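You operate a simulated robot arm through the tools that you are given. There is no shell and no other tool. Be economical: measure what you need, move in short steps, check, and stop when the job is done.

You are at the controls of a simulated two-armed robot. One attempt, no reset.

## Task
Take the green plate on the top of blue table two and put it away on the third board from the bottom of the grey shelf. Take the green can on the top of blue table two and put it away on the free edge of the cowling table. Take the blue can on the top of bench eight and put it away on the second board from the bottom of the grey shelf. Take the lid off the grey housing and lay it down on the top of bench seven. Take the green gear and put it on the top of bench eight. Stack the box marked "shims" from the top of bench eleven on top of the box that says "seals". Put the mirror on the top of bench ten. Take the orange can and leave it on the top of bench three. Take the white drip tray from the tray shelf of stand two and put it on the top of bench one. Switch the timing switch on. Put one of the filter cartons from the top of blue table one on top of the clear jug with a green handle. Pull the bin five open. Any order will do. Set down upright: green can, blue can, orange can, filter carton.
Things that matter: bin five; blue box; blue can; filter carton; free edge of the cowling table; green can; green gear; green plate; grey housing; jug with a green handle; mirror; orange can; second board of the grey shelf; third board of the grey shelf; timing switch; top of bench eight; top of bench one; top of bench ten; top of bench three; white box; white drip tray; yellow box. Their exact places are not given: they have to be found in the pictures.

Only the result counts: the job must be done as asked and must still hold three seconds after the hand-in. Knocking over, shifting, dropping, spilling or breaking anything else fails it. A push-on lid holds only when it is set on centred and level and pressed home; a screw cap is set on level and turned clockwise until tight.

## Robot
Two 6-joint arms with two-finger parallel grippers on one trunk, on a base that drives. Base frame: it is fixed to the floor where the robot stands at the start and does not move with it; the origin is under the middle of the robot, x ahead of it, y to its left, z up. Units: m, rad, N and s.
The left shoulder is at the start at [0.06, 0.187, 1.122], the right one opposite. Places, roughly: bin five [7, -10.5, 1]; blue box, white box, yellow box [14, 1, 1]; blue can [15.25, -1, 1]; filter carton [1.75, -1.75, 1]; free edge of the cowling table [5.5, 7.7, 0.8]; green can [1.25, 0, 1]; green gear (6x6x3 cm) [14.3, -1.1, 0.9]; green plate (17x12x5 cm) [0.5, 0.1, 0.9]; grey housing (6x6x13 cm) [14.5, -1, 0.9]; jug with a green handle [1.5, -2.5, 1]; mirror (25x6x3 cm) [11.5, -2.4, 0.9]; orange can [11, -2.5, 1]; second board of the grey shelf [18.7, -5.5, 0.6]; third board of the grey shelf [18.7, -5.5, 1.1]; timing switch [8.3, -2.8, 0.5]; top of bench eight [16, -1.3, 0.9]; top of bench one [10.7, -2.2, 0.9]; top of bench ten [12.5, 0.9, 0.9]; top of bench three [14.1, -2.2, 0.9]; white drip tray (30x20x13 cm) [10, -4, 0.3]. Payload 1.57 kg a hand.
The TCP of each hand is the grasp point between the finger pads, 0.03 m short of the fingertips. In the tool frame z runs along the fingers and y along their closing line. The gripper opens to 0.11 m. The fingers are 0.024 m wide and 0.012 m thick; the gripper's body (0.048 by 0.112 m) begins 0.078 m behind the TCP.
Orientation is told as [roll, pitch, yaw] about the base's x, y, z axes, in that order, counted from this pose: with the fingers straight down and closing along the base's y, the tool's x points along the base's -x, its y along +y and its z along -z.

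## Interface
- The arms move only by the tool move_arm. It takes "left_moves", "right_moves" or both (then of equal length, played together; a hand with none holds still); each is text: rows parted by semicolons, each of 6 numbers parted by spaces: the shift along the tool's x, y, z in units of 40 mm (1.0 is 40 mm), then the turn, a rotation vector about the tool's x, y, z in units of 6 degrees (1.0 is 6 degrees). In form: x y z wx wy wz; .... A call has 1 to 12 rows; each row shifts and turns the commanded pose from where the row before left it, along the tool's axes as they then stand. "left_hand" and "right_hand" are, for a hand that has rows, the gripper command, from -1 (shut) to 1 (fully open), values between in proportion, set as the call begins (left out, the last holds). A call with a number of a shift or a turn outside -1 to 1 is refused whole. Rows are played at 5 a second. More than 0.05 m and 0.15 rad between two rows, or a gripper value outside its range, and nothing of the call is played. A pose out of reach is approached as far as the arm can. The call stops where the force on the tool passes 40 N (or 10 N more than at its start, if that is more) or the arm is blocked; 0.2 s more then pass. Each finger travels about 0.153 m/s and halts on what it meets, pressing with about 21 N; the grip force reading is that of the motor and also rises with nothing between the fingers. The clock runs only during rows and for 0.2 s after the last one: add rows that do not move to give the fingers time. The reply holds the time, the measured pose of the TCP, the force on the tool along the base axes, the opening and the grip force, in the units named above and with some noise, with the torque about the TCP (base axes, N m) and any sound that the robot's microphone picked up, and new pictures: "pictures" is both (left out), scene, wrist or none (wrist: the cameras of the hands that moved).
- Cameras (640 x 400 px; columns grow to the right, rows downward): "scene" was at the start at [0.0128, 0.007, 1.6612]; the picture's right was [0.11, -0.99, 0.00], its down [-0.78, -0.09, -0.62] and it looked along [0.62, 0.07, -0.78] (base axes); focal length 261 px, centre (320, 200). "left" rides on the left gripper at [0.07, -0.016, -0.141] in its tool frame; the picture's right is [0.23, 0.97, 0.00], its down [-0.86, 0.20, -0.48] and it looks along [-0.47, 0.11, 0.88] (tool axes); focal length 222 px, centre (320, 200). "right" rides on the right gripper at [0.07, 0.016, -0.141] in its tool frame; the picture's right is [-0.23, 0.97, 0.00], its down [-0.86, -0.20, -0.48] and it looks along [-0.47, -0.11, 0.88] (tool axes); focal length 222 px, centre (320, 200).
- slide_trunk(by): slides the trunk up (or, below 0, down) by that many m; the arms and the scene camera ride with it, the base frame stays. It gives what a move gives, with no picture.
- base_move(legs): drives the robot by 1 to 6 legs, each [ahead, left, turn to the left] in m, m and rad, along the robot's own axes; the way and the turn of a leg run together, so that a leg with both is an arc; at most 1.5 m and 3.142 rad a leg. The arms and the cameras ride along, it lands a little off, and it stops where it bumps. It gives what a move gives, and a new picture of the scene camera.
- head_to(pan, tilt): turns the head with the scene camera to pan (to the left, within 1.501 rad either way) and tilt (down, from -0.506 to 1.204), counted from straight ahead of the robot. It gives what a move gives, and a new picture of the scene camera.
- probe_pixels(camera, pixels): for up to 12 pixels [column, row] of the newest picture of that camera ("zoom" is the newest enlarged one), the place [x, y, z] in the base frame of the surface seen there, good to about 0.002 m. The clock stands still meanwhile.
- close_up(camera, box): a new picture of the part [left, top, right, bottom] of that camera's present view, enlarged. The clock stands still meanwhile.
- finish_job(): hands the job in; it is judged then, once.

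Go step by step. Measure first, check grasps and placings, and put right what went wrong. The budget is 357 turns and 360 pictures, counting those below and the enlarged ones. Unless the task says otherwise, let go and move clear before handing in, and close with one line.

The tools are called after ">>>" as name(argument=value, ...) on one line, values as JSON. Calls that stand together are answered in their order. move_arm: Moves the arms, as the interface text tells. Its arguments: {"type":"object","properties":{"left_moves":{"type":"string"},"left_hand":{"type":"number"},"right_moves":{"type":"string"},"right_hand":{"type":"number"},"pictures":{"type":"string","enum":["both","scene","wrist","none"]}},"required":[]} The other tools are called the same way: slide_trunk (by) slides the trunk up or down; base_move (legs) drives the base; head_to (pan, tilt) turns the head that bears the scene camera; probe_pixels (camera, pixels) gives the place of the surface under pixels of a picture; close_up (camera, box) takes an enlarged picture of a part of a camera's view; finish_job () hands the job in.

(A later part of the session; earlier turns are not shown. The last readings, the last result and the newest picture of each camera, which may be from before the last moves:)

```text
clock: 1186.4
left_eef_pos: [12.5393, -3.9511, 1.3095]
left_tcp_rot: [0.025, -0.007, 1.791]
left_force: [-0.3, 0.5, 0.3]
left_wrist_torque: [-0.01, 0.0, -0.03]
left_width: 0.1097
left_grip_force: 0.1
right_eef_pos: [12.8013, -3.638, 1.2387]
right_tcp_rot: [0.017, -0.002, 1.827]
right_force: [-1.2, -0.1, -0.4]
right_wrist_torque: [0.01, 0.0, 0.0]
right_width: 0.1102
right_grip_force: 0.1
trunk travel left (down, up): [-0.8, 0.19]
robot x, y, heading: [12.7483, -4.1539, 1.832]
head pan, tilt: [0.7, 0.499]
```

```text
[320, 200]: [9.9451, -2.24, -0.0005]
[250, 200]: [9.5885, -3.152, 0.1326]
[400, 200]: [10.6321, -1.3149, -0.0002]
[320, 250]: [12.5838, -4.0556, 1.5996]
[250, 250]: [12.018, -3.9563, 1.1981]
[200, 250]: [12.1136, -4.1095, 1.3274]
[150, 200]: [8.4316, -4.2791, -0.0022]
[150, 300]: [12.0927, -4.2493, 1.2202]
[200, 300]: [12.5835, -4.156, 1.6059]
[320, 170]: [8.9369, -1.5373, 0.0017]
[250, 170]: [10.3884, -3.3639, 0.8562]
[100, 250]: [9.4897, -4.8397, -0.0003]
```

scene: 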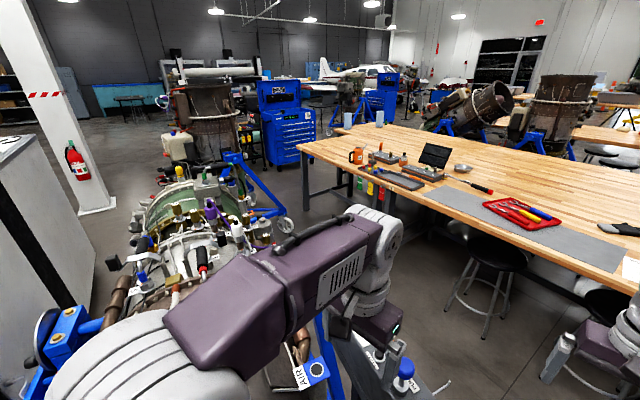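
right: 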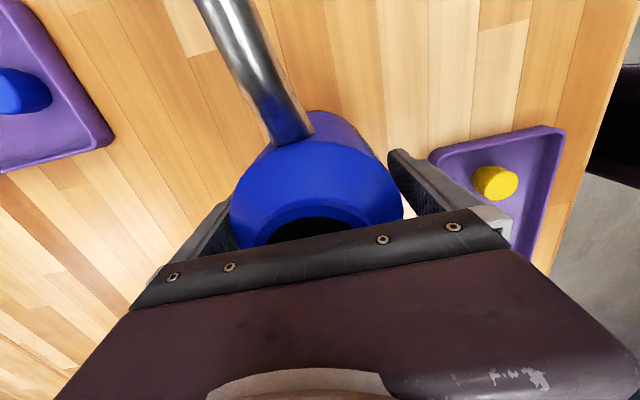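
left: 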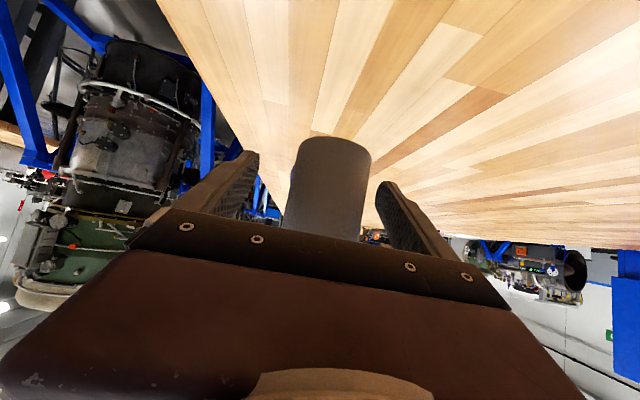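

The base touched the engine stand; move right away from it, straighten, and go up to the aisle.

>>> base_move(legs=[[-0.05, -0.28, 0], [0, 0, -0.26], [0.75, 0, 0]])

>>> probe_pixels(camera="scene", pixels=[[320, 250], [250, 250], [200, 250], [200, 300], [100, 250], [150, 300], [280, 280], [350, 300], [400, 300], [100, 300]])

```text
clock: 1192.8
left_eef_pos: [12.8468, -3.1352, 1.302]
left_tcp_rot: [-0.005, -0.003, 1.529]
left_force: [0.0, 0.1, 0.6]
left_wrist_torque: [0.01, 0.02, -0.02]
left_width: 0.1101
left_grip_force: 0.1
right_eef_pos: [13.1836, -2.9024, 1.2399]
right_tcp_rot: [-0.011, 0.007, 1.564]
right_force: [-0.2, -0.6, -0.3]
right_wrist_torque: [0.01, 0.04, 0.02]
right_width: 0.1098
right_grip_force: 0.1
trunk travel left (down, up): [-0.8, 0.19]
robot x, y, heading: [13.0293, -3.3954, 1.577]
head pan, tilt: [0.7, 0.499]
```

scene: 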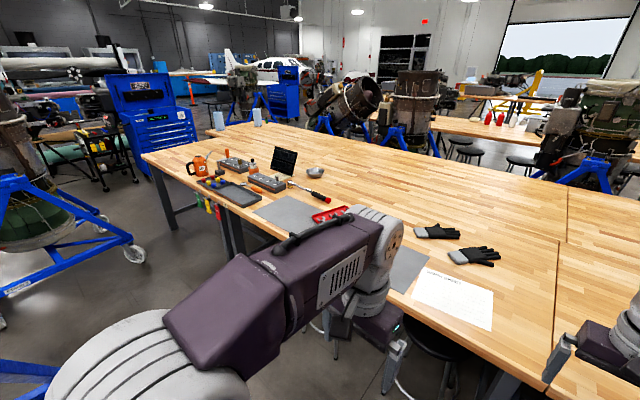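

```text
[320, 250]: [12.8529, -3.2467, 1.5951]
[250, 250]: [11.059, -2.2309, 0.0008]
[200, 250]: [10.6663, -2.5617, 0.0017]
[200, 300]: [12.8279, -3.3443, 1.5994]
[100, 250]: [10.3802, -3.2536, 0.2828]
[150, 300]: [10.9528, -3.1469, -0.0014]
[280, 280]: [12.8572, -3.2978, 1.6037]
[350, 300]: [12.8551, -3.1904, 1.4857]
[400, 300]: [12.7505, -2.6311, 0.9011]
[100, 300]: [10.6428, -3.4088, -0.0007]
```

>>> close_up(camera="scene", box=[140, 110, 380, 260])

>>> probe_pixels(camera="scene", pixels=[[198, 160], [198, 172], [315, 172], [310, 192], [285, 160], [145, 158], [225, 200], [280, 215], [355, 145], [560, 215], [430, 230]])

```text
2.67 times, centred on (260, 185) of scene
```

zoom: 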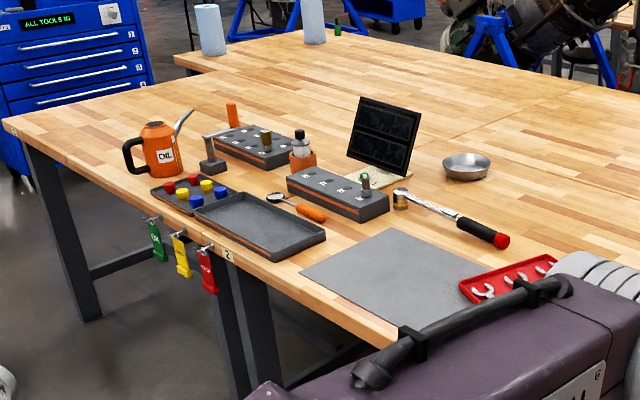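

```text
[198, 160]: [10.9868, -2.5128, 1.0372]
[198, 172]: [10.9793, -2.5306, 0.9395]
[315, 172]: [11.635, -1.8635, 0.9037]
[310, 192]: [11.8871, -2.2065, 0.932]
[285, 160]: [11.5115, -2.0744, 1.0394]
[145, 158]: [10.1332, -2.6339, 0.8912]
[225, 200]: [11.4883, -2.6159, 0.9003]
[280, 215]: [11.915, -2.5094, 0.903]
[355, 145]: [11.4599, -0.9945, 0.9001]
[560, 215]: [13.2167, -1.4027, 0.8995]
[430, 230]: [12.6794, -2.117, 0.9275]
```

Orange can at (10.98,−2.52) near the bench edge; mirror (round head, orange handle) at about (11.5,−2.45). Shift west along the aisle.

>>> base_move(legs=[[0.12, 0, 0], [0, 0.95, 0], [0, 0.93, 0]])

>>> head_to(pan=0, tilt=0.75)

```text
clock: 1203.1
left_eef_pos: [10.9781, -3.0158, 1.3032]
left_tcp_rot: [-0.006, 0.0, 1.53]
left_force: [0.2, -0.1, 0.5]
left_wrist_torque: [0.01, -0.01, -0.02]
left_width: 0.1101
left_grip_force: 0.0
right_eef_pos: [11.3154, -2.7815, 1.2386]
right_tcp_rot: [-0.011, 0.008, 1.565]
right_force: [-0.4, -0.2, 0.2]
right_wrist_torque: [0.0, 0.03, 0.03]
right_width: 0.1099
right_grip_force: 0.0
trunk travel left (down, up): [-0.8, 0.19]
robot x, y, heading: [11.162, -3.273, 1.573]
head pan, tilt: [0.7, 0.499]
```

scene: 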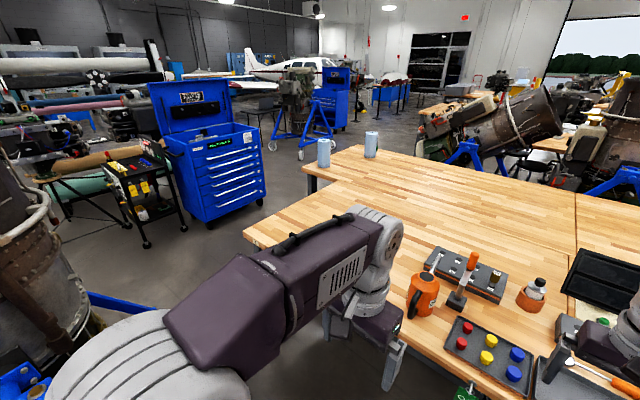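

```text
clock: 1204.1
left_eef_pos: [10.9789, -3.0162, 1.3039]
left_tcp_rot: [-0.003, 0.0, 1.53]
left_force: [-0.1, -0.4, 0.3]
left_wrist_torque: [-0.01, 0.02, -0.04]
left_width: 0.11
left_grip_force: 0.1
right_eef_pos: [11.3147, -2.7811, 1.2394]
right_tcp_rot: [-0.011, 0.01, 1.568]
right_force: [0.7, 0.6, 0.2]
right_wrist_torque: [0.04, 0.0, 0.0]
right_width: 0.1101
right_grip_force: 0.0
trunk travel left (down, up): [-0.8, 0.19]
robot x, y, heading: [11.1659, -3.2698, 1.572]
head pan, tilt: [0.0, 0.75]
```

scene: 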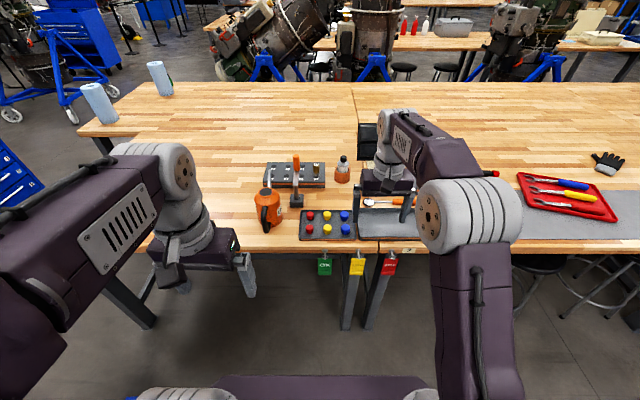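

>>> close_up(camera="scene", box=[230, 150, 430, 260])

>>> probe_pixels(camera="zoom", pixels=[[108, 125], [145, 125], [127, 112], [127, 140], [105, 150], [155, 150], [130, 250], [127, 175], [145, 95], [360, 165], [440, 170], [400, 165]])

```text
3.20 times, centred on (330, 205) of scene
```

zoom: 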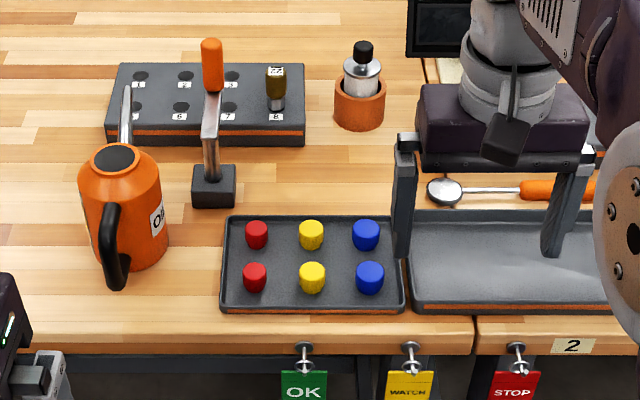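

```text
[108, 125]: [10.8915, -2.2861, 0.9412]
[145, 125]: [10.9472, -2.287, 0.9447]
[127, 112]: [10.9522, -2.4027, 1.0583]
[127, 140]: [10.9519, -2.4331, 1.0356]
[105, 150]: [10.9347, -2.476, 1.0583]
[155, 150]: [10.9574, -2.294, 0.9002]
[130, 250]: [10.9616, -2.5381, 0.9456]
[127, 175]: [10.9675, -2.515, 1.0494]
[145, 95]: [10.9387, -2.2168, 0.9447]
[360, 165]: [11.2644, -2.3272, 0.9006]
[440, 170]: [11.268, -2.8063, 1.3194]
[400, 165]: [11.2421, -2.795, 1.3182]
```

>>> probe_pixels(camera="zoom", pixels=[[95, 158], [133, 158], [114, 170], [114, 147], [82, 185], [158, 180], [98, 255], [162, 240], [112, 285], [445, 190], [560, 190], [500, 188]])

```text
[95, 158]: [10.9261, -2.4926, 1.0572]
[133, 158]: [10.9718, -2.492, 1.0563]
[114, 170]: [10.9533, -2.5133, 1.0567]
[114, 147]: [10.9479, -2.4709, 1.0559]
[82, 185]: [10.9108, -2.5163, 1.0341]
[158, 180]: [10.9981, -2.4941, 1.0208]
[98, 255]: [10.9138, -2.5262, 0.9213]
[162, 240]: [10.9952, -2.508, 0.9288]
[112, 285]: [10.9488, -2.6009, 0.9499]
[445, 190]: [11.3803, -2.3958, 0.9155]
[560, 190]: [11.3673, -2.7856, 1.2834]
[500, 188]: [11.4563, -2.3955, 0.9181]
```

Orange can axis ≈ (10.952,−2.494), handle toward me, spout away: nominal grip with the left hand. Lower trunk, move in, hover.

>>> slide_trunk(by=-0.11)

>>> base_move(legs=[[0.26, 0, 0]])

>>> move_arm(left_moves="-0.93 0.13 0 0 0 0;-0.93 0.13 0 0 0 0;-0.93 0.13 0 0 0 0;-0.93 0.13 0 0 0 0;-0.93 0.13 0 0 0 0;-0.93 0.13 0 0 0 0;-0.93 0.13 0 0 0 0;0 0 0 0 0 0", left_hand=1, pictures="wrist")

```text
clock: 1205.5
left_eef_pos: [10.9787, -3.0143, 1.1935]
left_tcp_rot: [-0.003, 0.001, 1.53]
left_force: [0.2, -0.1, -0.4]
left_wrist_torque: [-0.01, 0.0, 0.04]
left_width: 0.1099
left_grip_force: 0.1
right_eef_pos: [11.3145, -2.7808, 1.1293]
right_tcp_rot: [-0.012, 0.008, 1.567]
right_force: [-0.6, -0.6, 0.4]
right_wrist_torque: [0.0, 0.01, -0.02]
right_width: 0.1098
right_grip_force: 0.1
trunk travel left (down, up): [-0.69, 0.3]
robot x, y, heading: [11.1619, -3.2741, 1.574]
head pan, tilt: [0.0, 0.75]
```

```text
clock: 1207.4
left_eef_pos: [10.9794, -2.7564, 1.1939]
left_tcp_rot: [-0.003, -0.001, 1.525]
left_force: [-0.6, 0.3, 0.2]
left_wrist_torque: [0.0, 0.01, 0.02]
left_width: 0.1099
left_grip_force: 0.1
right_eef_pos: [11.3167, -2.5228, 1.1295]
right_tcp_rot: [-0.011, 0.008, 1.562]
right_force: [0.1, -0.5, -0.7]
right_wrist_torque: [-0.01, -0.03, 0.0]
right_width: 0.1102
right_grip_force: 0.0
trunk travel left (down, up): [-0.69, 0.3]
robot x, y, heading: [11.1613, -3.0135, 1.572]
head pan, tilt: [0.0, 0.75]
```

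scene: 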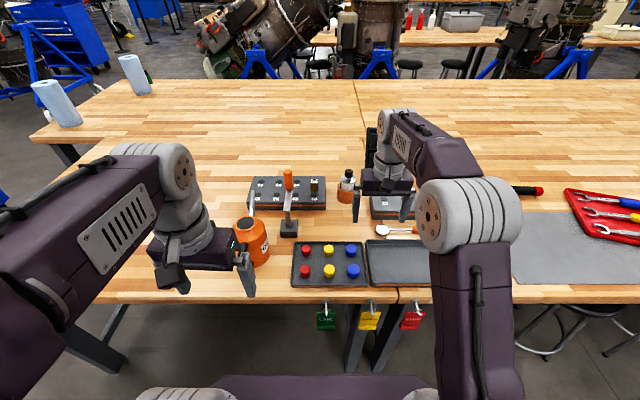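

```text
clock: 1209.2
left_eef_pos: [10.9549, -2.4948, 1.194]
left_tcp_rot: [-0.001, 0.0, 1.525]
left_force: [-0.2, -0.4, -0.7]
left_wrist_torque: [0.04, 0.03, 0.01]
left_width: 0.1101
left_grip_force: 0.0
right_eef_pos: [11.3164, -2.5221, 1.1294]
right_tcp_rot: [-0.013, 0.008, 1.562]
right_force: [0.6, 0.3, 0.6]
right_wrist_torque: [0.01, -0.02, 0.02]
right_width: 0.1099
right_grip_force: 0.0
trunk travel left (down, up): [-0.69, 0.3]
robot x, y, heading: [11.1637, -3.0155, 1.572]
head pan, tilt: [0.0, 0.75]
```

left: 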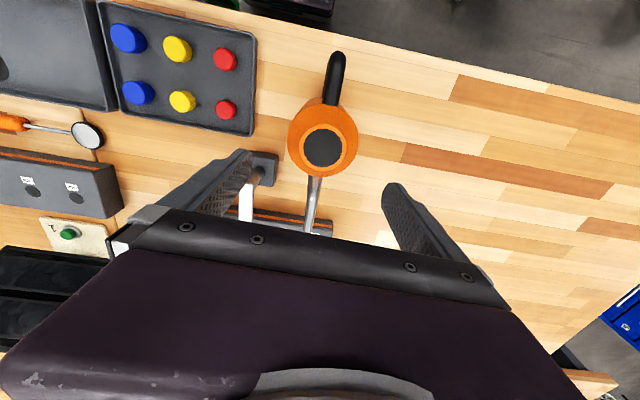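

Check the mallet's clearance next to the finger.

>>> probe_pixels(camera="left", pixels=[[265, 158], [278, 165], [270, 180], [246, 195], [323, 150], [305, 130], [340, 140], [300, 155], [352, 150]])

```text
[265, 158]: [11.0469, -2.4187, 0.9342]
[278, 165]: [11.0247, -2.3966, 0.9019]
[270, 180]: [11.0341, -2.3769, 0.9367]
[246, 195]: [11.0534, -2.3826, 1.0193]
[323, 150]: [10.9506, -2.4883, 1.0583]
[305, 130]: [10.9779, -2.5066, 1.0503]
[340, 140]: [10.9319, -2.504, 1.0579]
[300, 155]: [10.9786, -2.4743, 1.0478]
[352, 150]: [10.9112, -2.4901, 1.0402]
```

Clear. Centre and descend to z≈0.995, then grip and lift.

>>> move_arm(left_moves="-0.1 0.09 0 0 0 0;0 0 1 0 0 0;0 0 1 0 0 0;0 0 0.9 0 0 0;0 0 0.6 0 0 0;0 0 0.6 0 0 0;0 0 0.6 0 0 0;0 0 0.25 0 0 0;0 0 0 0 0 0", left_hand=1, pictures="none")

>>> move_arm(left_moves="0 0 0 0 0 0;0 0 0 0 0 0;0 0 0 0 0 0;0 0 -0.8 0 0 0;0 0 -0.9 0 0 0;0 0 -0.9 0 0 0;0 0 -0.9 0 0 0;0 0 -0.9 0 0 0;0 0 0 0 0 0", left_hand=-1, pictures="scene")

```text
clock: 1211.2
left_eef_pos: [10.9527, -2.491, 0.9946]
left_tcp_rot: [-0.003, -0.001, 1.525]
left_force: [-0.7, 0.2, 0.3]
left_wrist_torque: [0.0, -0.03, 0.0]
left_width: 0.1101
left_grip_force: 0.1
right_eef_pos: [11.3168, -2.5227, 1.1283]
right_tcp_rot: [-0.011, 0.008, 1.562]
right_force: [-0.3, 0.2, -0.1]
right_wrist_torque: [-0.01, 0.02, -0.01]
right_width: 0.11
right_grip_force: 0.1
trunk travel left (down, up): [-0.69, 0.3]
robot x, y, heading: [11.1637, -3.0143, 1.572]
head pan, tilt: [0.0, 0.75]
```

```text
clock: 1213.2
left_eef_pos: [10.9501, -2.4869, 1.1735]
left_tcp_rot: [-0.004, 0.002, 1.525]
left_force: [0.2, -1.0, -2.0]
left_wrist_torque: [0.01, 0.02, -0.03]
left_width: 0.0981
left_grip_force: 20.6
right_eef_pos: [11.3169, -2.5206, 1.129]
right_tcp_rot: [-0.012, 0.009, 1.562]
right_force: [0.0, -0.2, -0.7]
right_wrist_torque: [0.0, -0.01, -0.02]
right_width: 0.1099
right_grip_force: 0.0
trunk travel left (down, up): [-0.69, 0.3]
robot x, y, heading: [11.1642, -3.0138, 1.576]
head pan, tilt: [0.0, 0.75]
```

scene: 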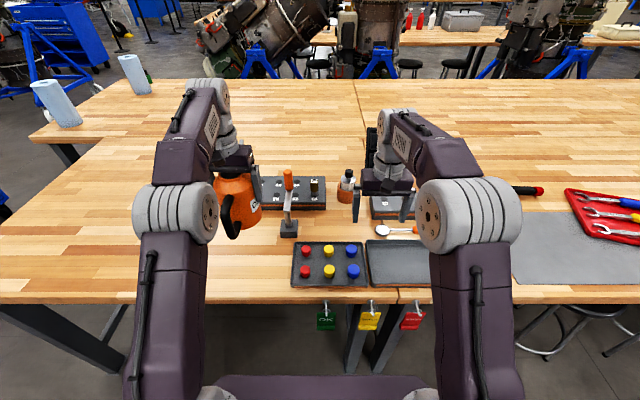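

Orange can held. Take the mirror with the right hand too: rotate it 90°, raise the trunk a little and shift right.

>>> slide_trunk(by=0.06)

>>> move_arm(right_moves="0 0 0 0 0 -1;0 0 0 0 0 -1;0 0 0 0 0 -1;0 0 0 0 0 -1;0 0 0 0 0 -1;0 0 0 0 0 -1;0 0 0 0 0 -1;0 0 0 0 0 -1;0 0 0 0 0 -1;0 0 0 0 0 -1;0 0 0 0 0 -1;0 0 0 0 0 -1", right_hand=1, pictures="none")

>>> move_arm(right_moves="0 0 0 0 0 -1;0 0 0 0 0 -1;0 0 0 0 0 -1;-0.5 0.9 0 0 0 0;0.8 0.5 0 0 0 0;0.8 0 0 0 0 0", right_hand=1, pictures="none")

>>> base_move(legs=[[0, -0.2, 0]])

>>> close_up(camera="scene", box=[240, 180, 440, 300])

```text
clock: 1214.2
left_eef_pos: [10.9504, -2.4873, 1.2324]
left_tcp_rot: [-0.001, 0.004, 1.526]
left_force: [0.5, -0.4, -1.9]
left_wrist_torque: [-0.01, 0.0, -0.01]
left_width: 0.098
left_grip_force: 21.2
right_eef_pos: [11.3166, -2.5215, 1.1878]
right_tcp_rot: [-0.012, 0.01, 1.562]
right_force: [1.0, 0.7, 0.7]
right_wrist_torque: [0.0, -0.01, -0.02]
right_width: 0.1098
right_grip_force: 0.1
trunk travel left (down, up): [-0.75, 0.24]
robot x, y, heading: [11.1611, -3.0179, 1.565]
head pan, tilt: [0.0, 0.75]
```

```text
clock: 1216.8
left_eef_pos: [10.9513, -2.4869, 1.2329]
left_tcp_rot: [-0.003, 0.002, 1.526]
left_force: [0.1, -0.2, -1.7]
left_wrist_torque: [-0.02, -0.01, -0.01]
left_width: 0.098
left_grip_force: 21.0
right_eef_pos: [11.3173, -2.5212, 1.189]
right_tcp_rot: [0.004, 0.016, 2.82]
right_force: [0.3, 0.0, -1.2]
right_wrist_torque: [0.03, 0.02, 0.0]
right_width: 0.11
right_grip_force: 0.0
trunk travel left (down, up): [-0.75, 0.24]
robot x, y, heading: [11.1649, -3.0145, 1.57]
head pan, tilt: [0.0, 0.75]
```

```text
clock: 1218.2
left_eef_pos: [10.953, -2.4859, 1.2327]
left_tcp_rot: [-0.002, 0.001, 1.526]
left_force: [0.9, 1.0, -2.0]
left_wrist_torque: [0.01, 0.0, -0.01]
left_width: 0.098
left_grip_force: 21.0
right_eef_pos: [11.3609, -2.5784, 1.1908]
right_tcp_rot: [0.008, 0.012, 3.133]
right_force: [1.1, 0.8, -0.1]
right_wrist_torque: [0.03, 0.02, -0.01]
right_width: 0.11
right_grip_force: 0.1
trunk travel left (down, up): [-0.75, 0.24]
robot x, y, heading: [11.1642, -3.0118, 1.57]
head pan, tilt: [0.0, 0.75]
```

```text
clock: 1219.8
left_eef_pos: [11.1507, -2.487, 1.2321]
left_tcp_rot: [-0.006, 0.002, 1.522]
left_force: [0.0, 0.4, -2.3]
left_wrist_torque: [0.02, 0.0, 0.03]
left_width: 0.0982
left_grip_force: 20.5
right_eef_pos: [11.5588, -2.5811, 1.1927]
right_tcp_rot: [0.009, 0.015, 3.13]
right_force: [-0.1, 0.1, 0.1]
right_wrist_torque: [-0.01, 0.0, -0.01]
right_width: 0.1102
right_grip_force: 0.1
trunk travel left (down, up): [-0.75, 0.24]
robot x, y, heading: [11.3636, -3.0172, 1.566]
head pan, tilt: [0.0, 0.75]
```

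scene: 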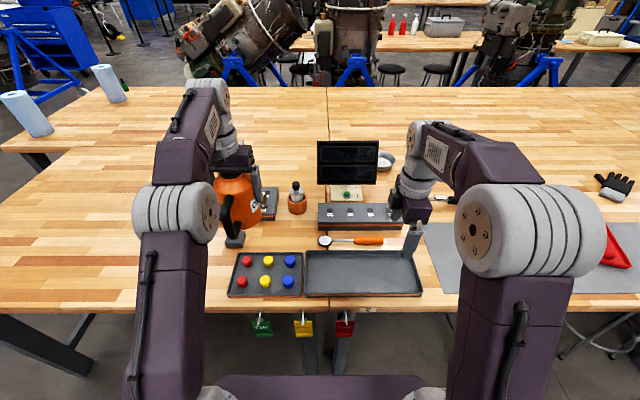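

```text
3.20 times, centred on (340, 240) of scene
```

zoom: 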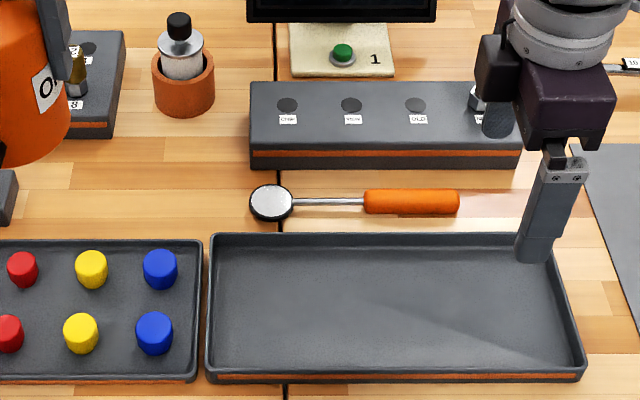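

>>> probe_pixels(camera="zoom", pixels=[[410, 193], [410, 211], [367, 202], [456, 202], [410, 201], [400, 166], [400, 176], [400, 236], [400, 228], [270, 202], [320, 202], [480, 160]])

```text
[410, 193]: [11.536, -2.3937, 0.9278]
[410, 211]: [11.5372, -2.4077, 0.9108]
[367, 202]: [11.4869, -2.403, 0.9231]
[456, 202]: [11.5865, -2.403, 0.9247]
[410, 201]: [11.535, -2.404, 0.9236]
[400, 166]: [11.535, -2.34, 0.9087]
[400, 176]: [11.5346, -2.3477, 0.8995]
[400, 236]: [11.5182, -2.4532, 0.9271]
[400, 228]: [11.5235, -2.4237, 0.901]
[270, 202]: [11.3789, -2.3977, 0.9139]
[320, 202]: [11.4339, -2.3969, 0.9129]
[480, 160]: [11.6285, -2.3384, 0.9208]
```

Handle centre y≈−2.397, between block (−2.34) and tray (−2.453). Move in and lower with narrowed fingers.

>>> base_move(legs=[[0.085, 0, 0]])

>>> move_arm(right_moves="-0.55 -0.85 0 0 0 0;-0.55 -0.85 0 0 0 0;0 -0.8 0 0 0 0;0 0 1 0 0 0;0 0 1 0 0 0;0 0 1 0 0 0;0 0 1 0 0 0;0 0 0 0 0 0", right_hand=0.1, pictures="wrist")

```text
clock: 1220.9
left_eef_pos: [11.1531, -2.4029, 1.2331]
left_tcp_rot: [-0.005, -0.001, 1.523]
left_force: [-0.4, 0.1, -1.4]
left_wrist_torque: [0.01, 0.0, 0.03]
left_width: 0.0981
left_grip_force: 21.4
right_eef_pos: [11.5609, -2.4956, 1.1933]
right_tcp_rot: [0.006, 0.014, 3.132]
right_force: [0.0, -0.6, 0.1]
right_wrist_torque: [0.01, -0.04, 0.0]
right_width: 0.1099
right_grip_force: 0.1
trunk travel left (down, up): [-0.75, 0.24]
robot x, y, heading: [11.3619, -2.9269, 1.568]
head pan, tilt: [0.0, 0.75]
```

scene: 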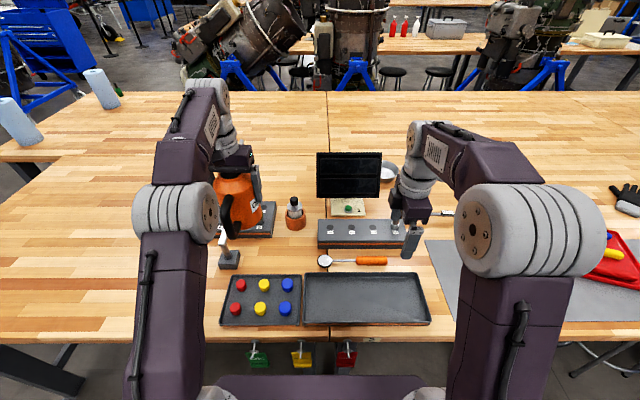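

```text
clock: 1222.7
left_eef_pos: [11.153, -2.4005, 1.2326]
left_tcp_rot: [-0.004, 0.0, 1.522]
left_force: [-0.1, -0.3, -2.5]
left_wrist_torque: [0.0, 0.0, 0.01]
left_width: 0.098
left_grip_force: 21.5
right_eef_pos: [11.5214, -2.3937, 1.0319]
right_tcp_rot: [0.01, 0.014, 3.128]
right_force: [-0.1, -1.0, 0.6]
right_wrist_torque: [0.04, -0.02, 0.01]
right_width: 0.0606
right_grip_force: 0.1
trunk travel left (down, up): [-0.75, 0.24]
robot x, y, heading: [11.3609, -2.9267, 1.563]
head pan, tilt: [0.0, 0.75]
```

right: 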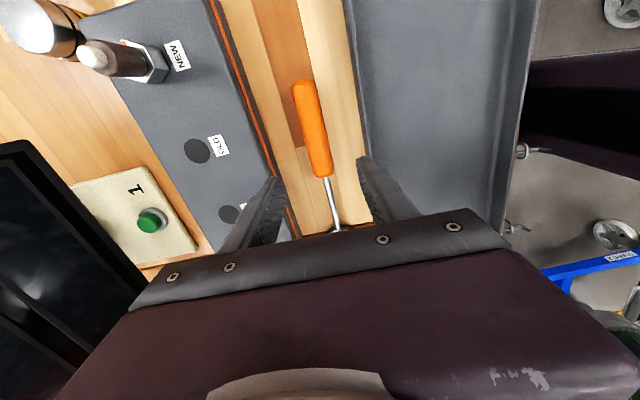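

Handle lies between the fingers. Descend the last 0.098 m, grip and lift.

>>> move_arm(right_moves="0 0.08 0.8 0 0 0;0 0 0.8 0 0 0;0 0 0.6 0 0 0;0 0 0.22 0 0 0;0 0 0 0 0 0", right_hand=0.1, pictures="none")

>>> move_arm(right_moves="0 0 0 0 0 0;0 0 0 0 0 0;0 0 0 0 0 0;0 0 -0.6 0 0 0;0 0 -0.8 0 0 0;0 0 -0.9 0 0 0;0 0 -0.9 0 0 0;0 0 -0.9 0 0 0;0 0 -0.9 0 0 0;0 0 0 0 0 0", right_hand=-1, pictures="scene")

```text
clock: 1223.9
left_eef_pos: [11.1522, -2.3999, 1.232]
left_tcp_rot: [-0.002, -0.001, 1.524]
left_force: [0.6, 0.2, -2.4]
left_wrist_torque: [0.03, 0.02, 0.01]
left_width: 0.098
left_grip_force: 21.1
right_eef_pos: [11.5219, -2.3986, 0.9355]
right_tcp_rot: [0.009, 0.012, 3.128]
right_force: [-0.2, 0.0, -0.7]
right_wrist_torque: [0.01, -0.03, 0.01]
right_width: 0.0603
right_grip_force: 0.1
trunk travel left (down, up): [-0.75, 0.24]
robot x, y, heading: [11.3597, -2.9248, 1.569]
head pan, tilt: [0.0, 0.75]
```

```text
clock: 1226.1
left_eef_pos: [11.1534, -2.3993, 1.2328]
left_tcp_rot: [-0.003, 0.002, 1.522]
left_force: [0.5, 0.7, -1.6]
left_wrist_torque: [-0.01, 0.01, -0.01]
left_width: 0.098
left_grip_force: 21.0
right_eef_pos: [11.519, -2.3984, 1.1326]
right_tcp_rot: [0.01, 0.014, 3.128]
right_force: [0.5, 0.1, -1.2]
right_wrist_torque: [-0.01, 0.0, 0.02]
right_width: 0.0253
right_grip_force: 20.8
trunk travel left (down, up): [-0.75, 0.24]
robot x, y, heading: [11.3608, -2.9285, 1.559]
head pan, tilt: [0.0, 0.75]
```

scene: 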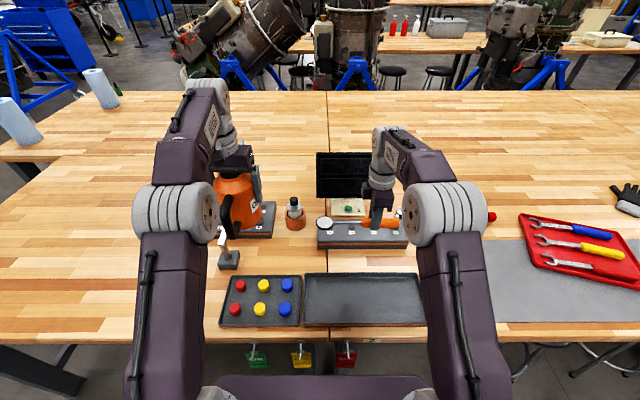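

Mirror and orange can both held. Drive to bench three's west end (x≈13.2–13.6, left of the cabinet).

>>> base_move(legs=[[-0.34, 0, 0.01], [0, -0.86, 0], [0, -0.86, 0], [0.32, 0, 0], [0, 0, -0.5]])

>>> probe_pixels(camera="scene", pixels=[[250, 250], [280, 230], [300, 250], [300, 280], [330, 260], [330, 230], [260, 280], [350, 280], [380, 260], [280, 260]])

```text
clock: 1239.7
left_eef_pos: [13.1092, -2.3925, 1.2329]
left_tcp_rot: [-0.005, 0.0, 1.023]
left_force: [-0.5, -0.7, -1.9]
left_wrist_torque: [0.01, 0.02, -0.02]
left_width: 0.0978
left_grip_force: 21.1
right_eef_pos: [13.4332, -2.5671, 1.1328]
right_tcp_rot: [0.009, 0.014, 2.631]
right_force: [0.0, 0.6, -0.6]
right_wrist_torque: [0.04, -0.03, 0.0]
right_width: 0.0255
right_grip_force: 20.3
trunk travel left (down, up): [-0.75, 0.24]
robot x, y, heading: [13.0382, -2.9532, 1.065]
head pan, tilt: [0.0, 0.75]
```

scene: 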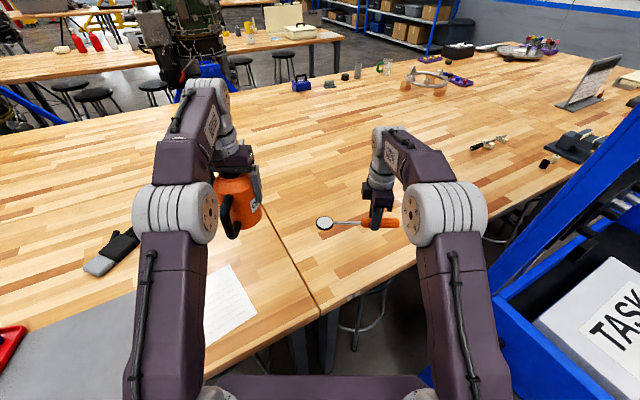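

```text
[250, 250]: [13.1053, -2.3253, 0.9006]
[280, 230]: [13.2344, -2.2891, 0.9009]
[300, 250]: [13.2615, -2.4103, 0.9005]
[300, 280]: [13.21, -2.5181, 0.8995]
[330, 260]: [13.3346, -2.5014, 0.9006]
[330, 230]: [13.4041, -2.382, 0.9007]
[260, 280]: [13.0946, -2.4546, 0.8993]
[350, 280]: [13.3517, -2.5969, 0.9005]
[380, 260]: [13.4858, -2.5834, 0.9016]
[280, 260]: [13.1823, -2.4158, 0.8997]
```

Clear spot on bench three near (13.35,−2.5). Retract the right hand up/back, nudge the base right, and bring the can across.

>>> move_arm(right_moves="0 0.7 -0.6 0 0 0;0 0.7 -0.6 0 0 0;0 0.7 -0.6 0 0 0;0 0.7 -0.6 0 0 0", right_hand=-1, pictures="none")

>>> base_move(legs=[[0.03, -0.08, 0]])

>>> move_arm(left_moves="0.1 -0.9 0 0 0 0;0.1 -0.9 0 0 0 0;0.1 -0.9 0 0 0 0;0.1 -0.9 0 0 0 0;0.1 -0.9 0 0 0 0;0 0 0 0 0 0", left_hand=-1, pictures="scene")

```text
clock: 1240.7
left_eef_pos: [13.1083, -2.3955, 1.2338]
left_tcp_rot: [-0.003, 0.0, 1.023]
left_force: [-0.7, -0.5, -1.7]
left_wrist_torque: [0.02, 0.0, -0.02]
left_width: 0.098
left_grip_force: 21.5
right_eef_pos: [13.3793, -2.6673, 1.2286]
right_tcp_rot: [0.006, 0.012, 2.631]
right_force: [-0.6, -0.7, -1.0]
right_wrist_torque: [0.03, -0.01, -0.03]
right_width: 0.0253
right_grip_force: 21.0
trunk travel left (down, up): [-0.75, 0.24]
robot x, y, heading: [13.0417, -2.9538, 1.066]
head pan, tilt: [0.0, 0.75]
```

```text
clock: 1241.8
left_eef_pos: [13.1901, -2.405, 1.2329]
left_tcp_rot: [-0.004, 0.0, 1.024]
left_force: [-0.2, -0.9, -1.8]
left_wrist_torque: [0.04, 0.03, -0.03]
left_width: 0.0979
left_grip_force: 21.0
right_eef_pos: [13.4606, -2.6765, 1.2287]
right_tcp_rot: [0.007, 0.016, 2.63]
right_force: [0.2, 1.5, -1.3]
right_wrist_torque: [-0.02, -0.02, 0.05]
right_width: 0.0253
right_grip_force: 21.0
trunk travel left (down, up): [-0.75, 0.24]
robot x, y, heading: [13.1262, -2.9642, 1.069]
head pan, tilt: [0.0, 0.75]
```

scene: 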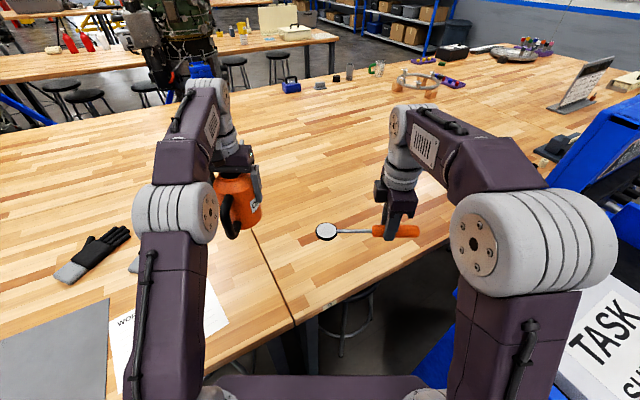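

```text
clock: 1243.2
left_eef_pos: [13.3373, -2.5137, 1.2327]
left_tcp_rot: [-0.004, 0.001, 1.024]
left_force: [-0.1, 0.6, -2.7]
left_wrist_torque: [-0.01, -0.03, -0.01]
left_width: 0.0981
left_grip_force: 20.9
right_eef_pos: [13.4633, -2.6768, 1.2269]
right_tcp_rot: [0.007, 0.012, 2.628]
right_force: [-0.1, -0.2, -1.3]
right_wrist_torque: [-0.06, -0.02, 0.02]
right_width: 0.0255
right_grip_force: 21.2
trunk travel left (down, up): [-0.75, 0.24]
robot x, y, heading: [13.1223, -2.9688, 1.063]
head pan, tilt: [0.0, 0.75]
```

scene: 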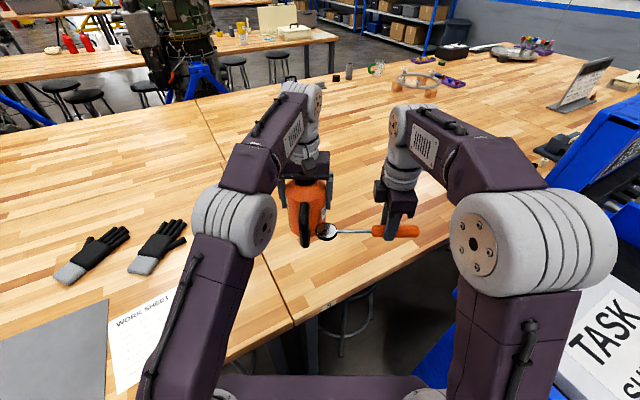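

Move the mirror back 6 cm for clearance, then lower the can.

>>> move_arm(right_moves="0 0.75 -0.3 0 0 0;0 0.75 -0.3 0 0 0;0 0 0 0 0 0;0 0 0 0 0 0;0 0 0 0 0 0;0 0 0 0 0 0;0 0 0 0 0 0;0 0 0 0 0 0;0 0 0 0 0 0;0 0 0 0 0 0", right_hand=-1, left_moves="0 0 0 0 0 0;0 0 0 0 0 0;0 0 0.9 0 0 0;0 0 0.9 0 0 0;0 0 0.9 0 0 0;0 0 0.9 0 0 0;0 0 0.9 0 0 0;0 0 0.9 0 0 0;0 0 0.3 0 0 0;0 0 0 0 0 0", left_hand=-1, pictures="none")

```text
clock: 1245.4
left_eef_pos: [13.3387, -2.5165, 1.0039]
left_tcp_rot: [-0.004, -0.002, 1.025]
left_force: [1.1, 0.6, -2.7]
left_wrist_torque: [-0.03, 0.03, -0.03]
left_width: 0.0976
left_grip_force: 20.7
right_eef_pos: [13.4352, -2.7321, 1.2517]
right_tcp_rot: [0.009, 0.012, 2.63]
right_force: [0.2, -1.0, -0.8]
right_wrist_torque: [0.03, -0.02, 0.0]
right_width: 0.0253
right_grip_force: 21.1
trunk travel left (down, up): [-0.75, 0.24]
robot x, y, heading: [13.1216, -2.9685, 1.066]
head pan, tilt: [0.0, 0.75]
```

>>> move_arm(left_moves="0 0 0.14 0 0 0;0 0 0.06 0 0 0;0 0 0.04 0 0 0;0 0 0 0 0 0", left_hand=-1, pictures="none")

>>> move_arm(left_moves="0 0 0 0 0 0;0 0 0 0 0 0;0 0 -0.4 0 0 0;0 0 -0.8 0 0 0;0 0 -0.9 0 0 0;0 0 -0.9 0 0 0;0 0 -0.9 0 0 0;0 0 -0.9 0 0 0;0 0.9 0 0 0 0;0 0.9 0 0 0 0;0 0.9 0 0 0 0", left_hand=1, pictures="scene")

```text
clock: 1246.4
left_eef_pos: [13.3377, -2.516, 0.9953]
left_tcp_rot: [-0.004, 0.001, 1.024]
left_force: [-0.8, 0.1, -0.4]
left_wrist_torque: [0.01, 0.03, 0.04]
left_width: 0.0979
left_grip_force: 20.5
right_eef_pos: [13.4353, -2.7317, 1.2531]
right_tcp_rot: [0.007, 0.013, 2.629]
right_force: [0.0, 0.0, -0.9]
right_wrist_torque: [-0.02, -0.05, 0.05]
right_width: 0.0254
right_grip_force: 21.6
trunk travel left (down, up): [-0.75, 0.24]
robot x, y, heading: [13.1237, -2.9689, 1.066]
head pan, tilt: [0.0, 0.75]
```

```text
clock: 1248.8
left_eef_pos: [13.2455, -2.4599, 1.1874]
left_tcp_rot: [-0.004, 0.001, 1.023]
left_force: [-0.5, 0.3, -0.5]
left_wrist_torque: [0.02, -0.02, 0.0]
left_width: 0.1101
left_grip_force: 0.0
right_eef_pos: [13.434, -2.7308, 1.2521]
right_tcp_rot: [0.01, 0.015, 2.63]
right_force: [0.5, -0.4, -1.2]
right_wrist_torque: [-0.03, -0.03, -0.01]
right_width: 0.0256
right_grip_force: 21.1
trunk travel left (down, up): [-0.75, 0.24]
robot x, y, heading: [13.1253, -2.9742, 1.068]
head pan, tilt: [0.0, 0.75]
```

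scene: 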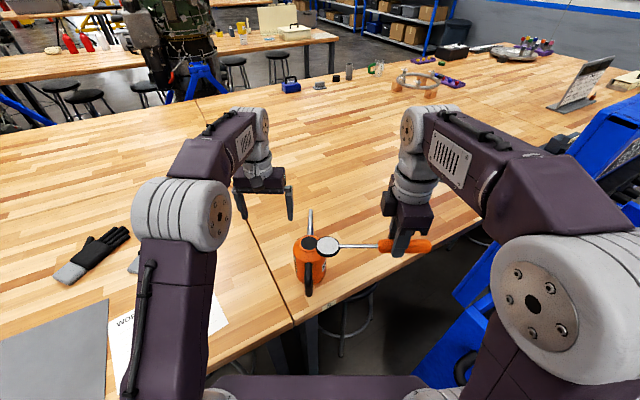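

The orange can stands on bench three. Now carry the mirror to bench ten via the east side; first leg back south and east.

>>> base_move(legs=[[-0.15, 0, 0], [0, 0, 0.5], [-1.2, 0, 0], [-1.3, 0, 0], [-1.2, 0, 0], [0, -1.45, 0]])

```text
clock: 1275.6
left_eef_pos: [14.1749, -6.3355, 1.1876]
left_tcp_rot: [-0.004, 0.0, 1.494]
left_force: [-0.1, -0.2, -1.1]
left_wrist_torque: [0.01, 0.0, -0.05]
left_width: 0.11
left_grip_force: 0.0
right_eef_pos: [14.4654, -6.4918, 1.2521]
right_tcp_rot: [0.01, 0.012, 3.1]
right_force: [0.8, 0.1, -0.8]
right_wrist_torque: [-0.02, 0.02, 0.0]
right_width: 0.0253
right_grip_force: 21.5
trunk travel left (down, up): [-0.75, 0.24]
robot x, y, heading: [14.3016, -6.8396, 1.534]
head pan, tilt: [0.0, 0.75]
```

scene: 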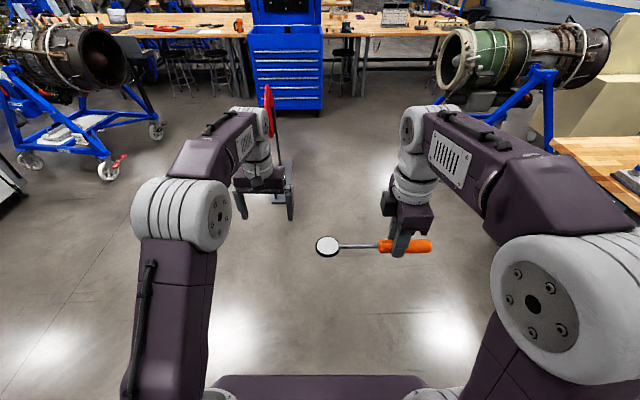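

>>> base_move(legs=[[0, -0.38, 0.037], [1.2, 0, 0], [1.25, 0, 0], [1.1, -0.25, 0], [0, 0, -1.57]])

```text
clock: 1299.1
left_eef_pos: [15.3081, -3.0233, 1.1873]
left_tcp_rot: [-0.004, 0.0, 0.03]
left_force: [-0.1, -0.8, 0.1]
left_wrist_torque: [0.0, -0.01, -0.01]
left_width: 0.1102
left_grip_force: 0.2
right_eef_pos: [15.1851, -3.3309, 1.2525]
right_tcp_rot: [0.008, 0.013, 1.64]
right_force: [-0.3, 0.6, -0.2]
right_wrist_torque: [0.01, -0.02, 0.01]
right_width: 0.0253
right_grip_force: 21.0
trunk travel left (down, up): [-0.75, 0.24]
robot x, y, heading: [14.8157, -3.2006, 0.072]
head pan, tilt: [0.0, 0.75]
```

scene: 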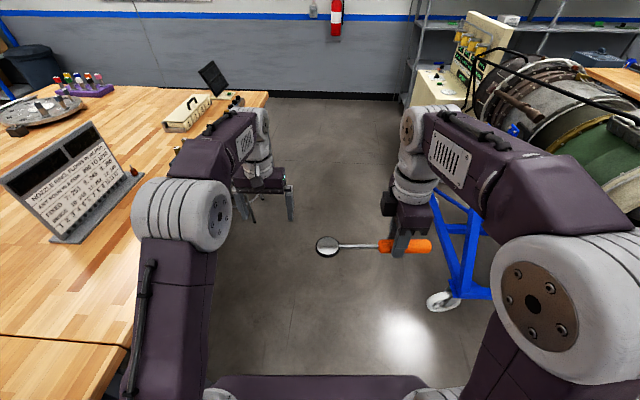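

>>> base_move(legs=[[0, -0.03, -0.075], [1.4, 0, 0], [1.38, 0, 0], [0, 0, 1.571], [1.5, 0, 0], [1.5, 0, 0]])

```text
clock: 1330.9
left_eef_pos: [17.1355, 0.3133, 1.1874]
left_tcp_rot: [-0.003, 0.002, 1.63]
left_force: [-0.4, 0.4, 0.2]
left_wrist_torque: [-0.02, 0.01, -0.03]
left_width: 0.1101
left_grip_force: 0.0
right_eef_pos: [17.4443, 0.1973, 1.2528]
right_tcp_rot: [0.005, 0.011, -3.045]
right_force: [-0.8, -0.3, -0.9]
right_wrist_torque: [-0.01, 0.0, 0.02]
right_width: 0.0251
right_grip_force: 21.2
trunk travel left (down, up): [-0.75, 0.24]
robot x, y, heading: [17.323, -0.174, 1.674]
head pan, tilt: [0.0, 0.75]
```

scene: 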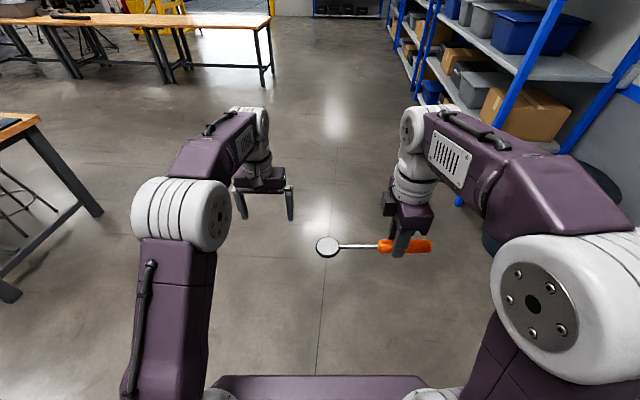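

>>> base_move(legs=[[1.45, 0, -0.1], [0.75, 0, 0], [0, 0, 3.14], [0, -1.5, 0], [0, -1.5, 0], [0, -1.2, 0]])

```text
clock: 1369.2
left_eef_pos: [13.1692, 1.4607, 1.1871]
left_tcp_rot: [-0.002, -0.001, -1.616]
left_force: [0.0, 0.0, 0.8]
left_wrist_torque: [0.0, 0.0, -0.02]
left_width: 0.1101
left_grip_force: 0.1
right_eef_pos: [12.8733, 1.6084, 1.2518]
right_tcp_rot: [0.008, 0.011, -0.011]
right_force: [-0.4, -1.1, -0.3]
right_wrist_torque: [0.0, 0.03, 0.04]
right_width: 0.0256
right_grip_force: 21.6
trunk travel left (down, up): [-0.75, 0.24]
robot x, y, heading: [13.0302, 1.9674, -1.574]
head pan, tilt: [0.0, 0.75]
```

scene: 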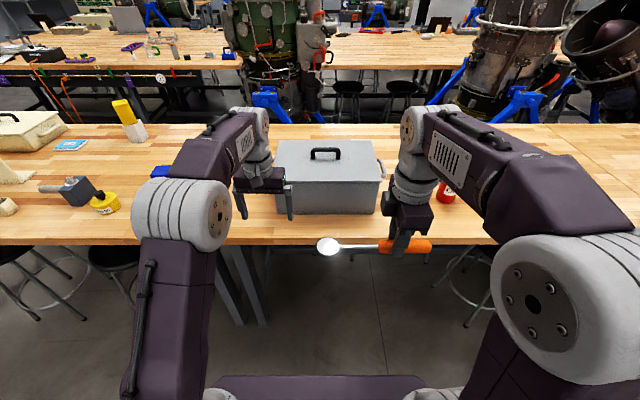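

>>> base_move(legs=[[0, -0.75, 0]])

>>> probe_pixels(camera="scene", pixels=[[250, 235], [300, 235], [350, 235], [300, 215], [350, 215], [230, 200], [200, 230], [320, 190], [280, 190], [350, 190], [300, 290], [120, 250]])

```text
clock: 1373.1
left_eef_pos: [12.4305, 1.4661, 1.1876]
left_tcp_rot: [-0.003, 0.0, -1.634]
left_force: [0.5, 0.6, -0.3]
left_wrist_torque: [0.01, -0.02, -0.01]
left_width: 0.1097
left_grip_force: 0.0
right_eef_pos: [12.1382, 1.6203, 1.2527]
right_tcp_rot: [0.008, 0.01, -0.03]
right_force: [-0.5, 0.2, -1.1]
right_wrist_torque: [0.0, -0.01, 0.0]
right_width: 0.0252
right_grip_force: 20.5
trunk travel left (down, up): [-0.75, 0.24]
robot x, y, heading: [12.3042, 1.9729, -1.593]
head pan, tilt: [0.0, 0.75]
```

scene: 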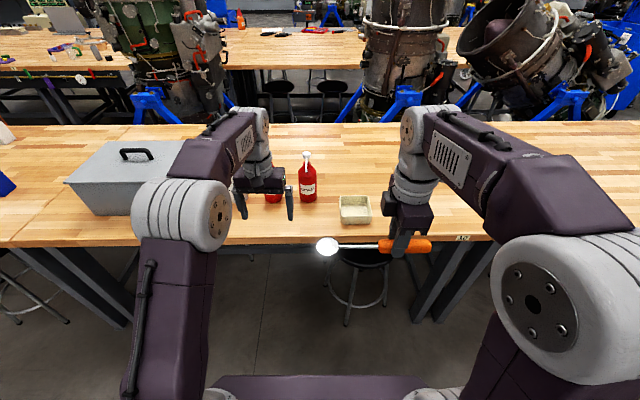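

```text
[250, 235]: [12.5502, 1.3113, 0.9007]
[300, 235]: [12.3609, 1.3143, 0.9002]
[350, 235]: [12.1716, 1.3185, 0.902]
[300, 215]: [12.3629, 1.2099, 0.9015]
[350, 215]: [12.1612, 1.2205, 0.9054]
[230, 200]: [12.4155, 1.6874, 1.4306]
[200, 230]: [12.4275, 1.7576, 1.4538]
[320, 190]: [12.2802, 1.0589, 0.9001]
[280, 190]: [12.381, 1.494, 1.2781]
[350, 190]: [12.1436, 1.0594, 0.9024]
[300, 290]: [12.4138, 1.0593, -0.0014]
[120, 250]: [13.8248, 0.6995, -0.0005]
```

Bench ten (label 10) free spot ≈ (12.6,1.2), between toolbox and bottles. Position there.

>>> base_move(legs=[[0.0, 0.466, 0.02], [0.27, 0, 0]])

>>> move_arm(right_moves="0 -0.9 0 0 0 0;0 -0.9 0 0 0 0;0 -0.9 0.5 0 0 0;0 -0.9 0.5 0 0 0;0 0 0.9 0 0 0;0 0 0.9 0 0 0;0 0 0.9 0 0 0;0 0 0 0 0 0", right_hand=-1, pictures="scene")

```text
clock: 1377.5
left_eef_pos: [12.918, 1.1983, 1.1876]
left_tcp_rot: [-0.006, 0.0, -1.614]
left_force: [0.7, 0.6, 0.5]
left_wrist_torque: [-0.03, 0.04, -0.01]
left_width: 0.11
left_grip_force: 0.1
right_eef_pos: [12.6234, 1.3452, 1.2536]
right_tcp_rot: [0.007, 0.013, -0.007]
right_force: [-0.3, 0.1, -1.3]
right_wrist_torque: [-0.05, -0.01, 0.01]
right_width: 0.0255
right_grip_force: 21.1
trunk travel left (down, up): [-0.75, 0.24]
robot x, y, heading: [12.7803, 1.6988, -1.57]
head pan, tilt: [0.0, 0.75]
```

scene: 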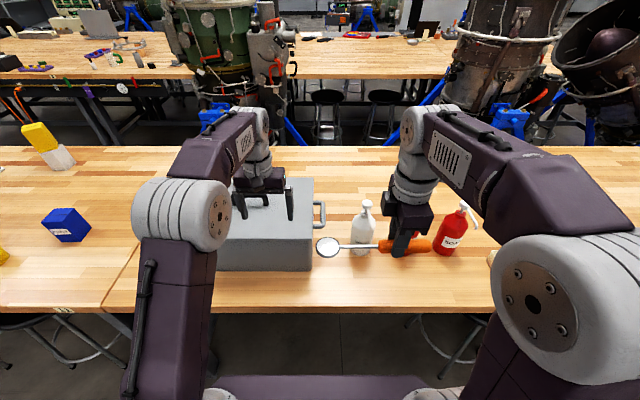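

```text
clock: 1379.3
left_eef_pos: [12.919, 1.1966, 1.187]
left_tcp_rot: [-0.003, 0.001, -1.614]
left_force: [-0.4, -0.5, 0.3]
left_wrist_torque: [0.0, 0.03, -0.03]
left_width: 0.1101
left_grip_force: 0.1
right_eef_pos: [12.6221, 1.1998, 1.1046]
right_tcp_rot: [0.005, 0.013, -0.008]
right_force: [0.1, -1.0, -0.5]
right_wrist_torque: [0.05, 0.0, -0.01]
right_width: 0.0252
right_grip_force: 21.4
trunk travel left (down, up): [-0.75, 0.24]
robot x, y, heading: [12.7809, 1.6968, -1.575]
head pan, tilt: [0.0, 0.75]
```

scene: 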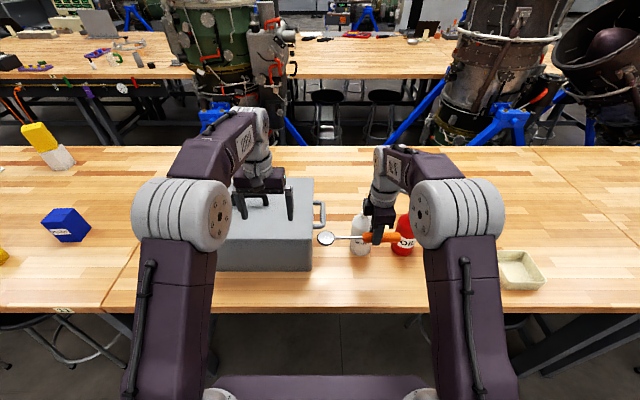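

Bottles are close; measure before lowering.

>>> probe_pixels(camera="scene", pixels=[[360, 250], [403, 252], [355, 222], [402, 218], [311, 262], [313, 240], [340, 275], [380, 280], [326, 238], [420, 270]])

>>> close_up(camera="scene", box=[290, 190, 450, 300])

```text
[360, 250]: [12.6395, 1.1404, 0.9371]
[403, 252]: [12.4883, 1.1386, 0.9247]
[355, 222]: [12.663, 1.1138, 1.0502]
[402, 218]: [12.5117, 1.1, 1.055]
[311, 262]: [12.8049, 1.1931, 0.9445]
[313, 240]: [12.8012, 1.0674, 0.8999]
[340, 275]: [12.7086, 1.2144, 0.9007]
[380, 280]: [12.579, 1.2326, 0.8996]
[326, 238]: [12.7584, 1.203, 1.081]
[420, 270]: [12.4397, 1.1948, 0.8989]
```

```text
3.64 times, centred on (370, 245) of scene
```

zoom: 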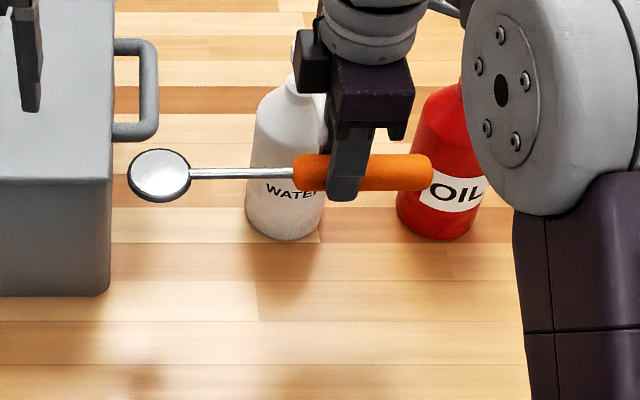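

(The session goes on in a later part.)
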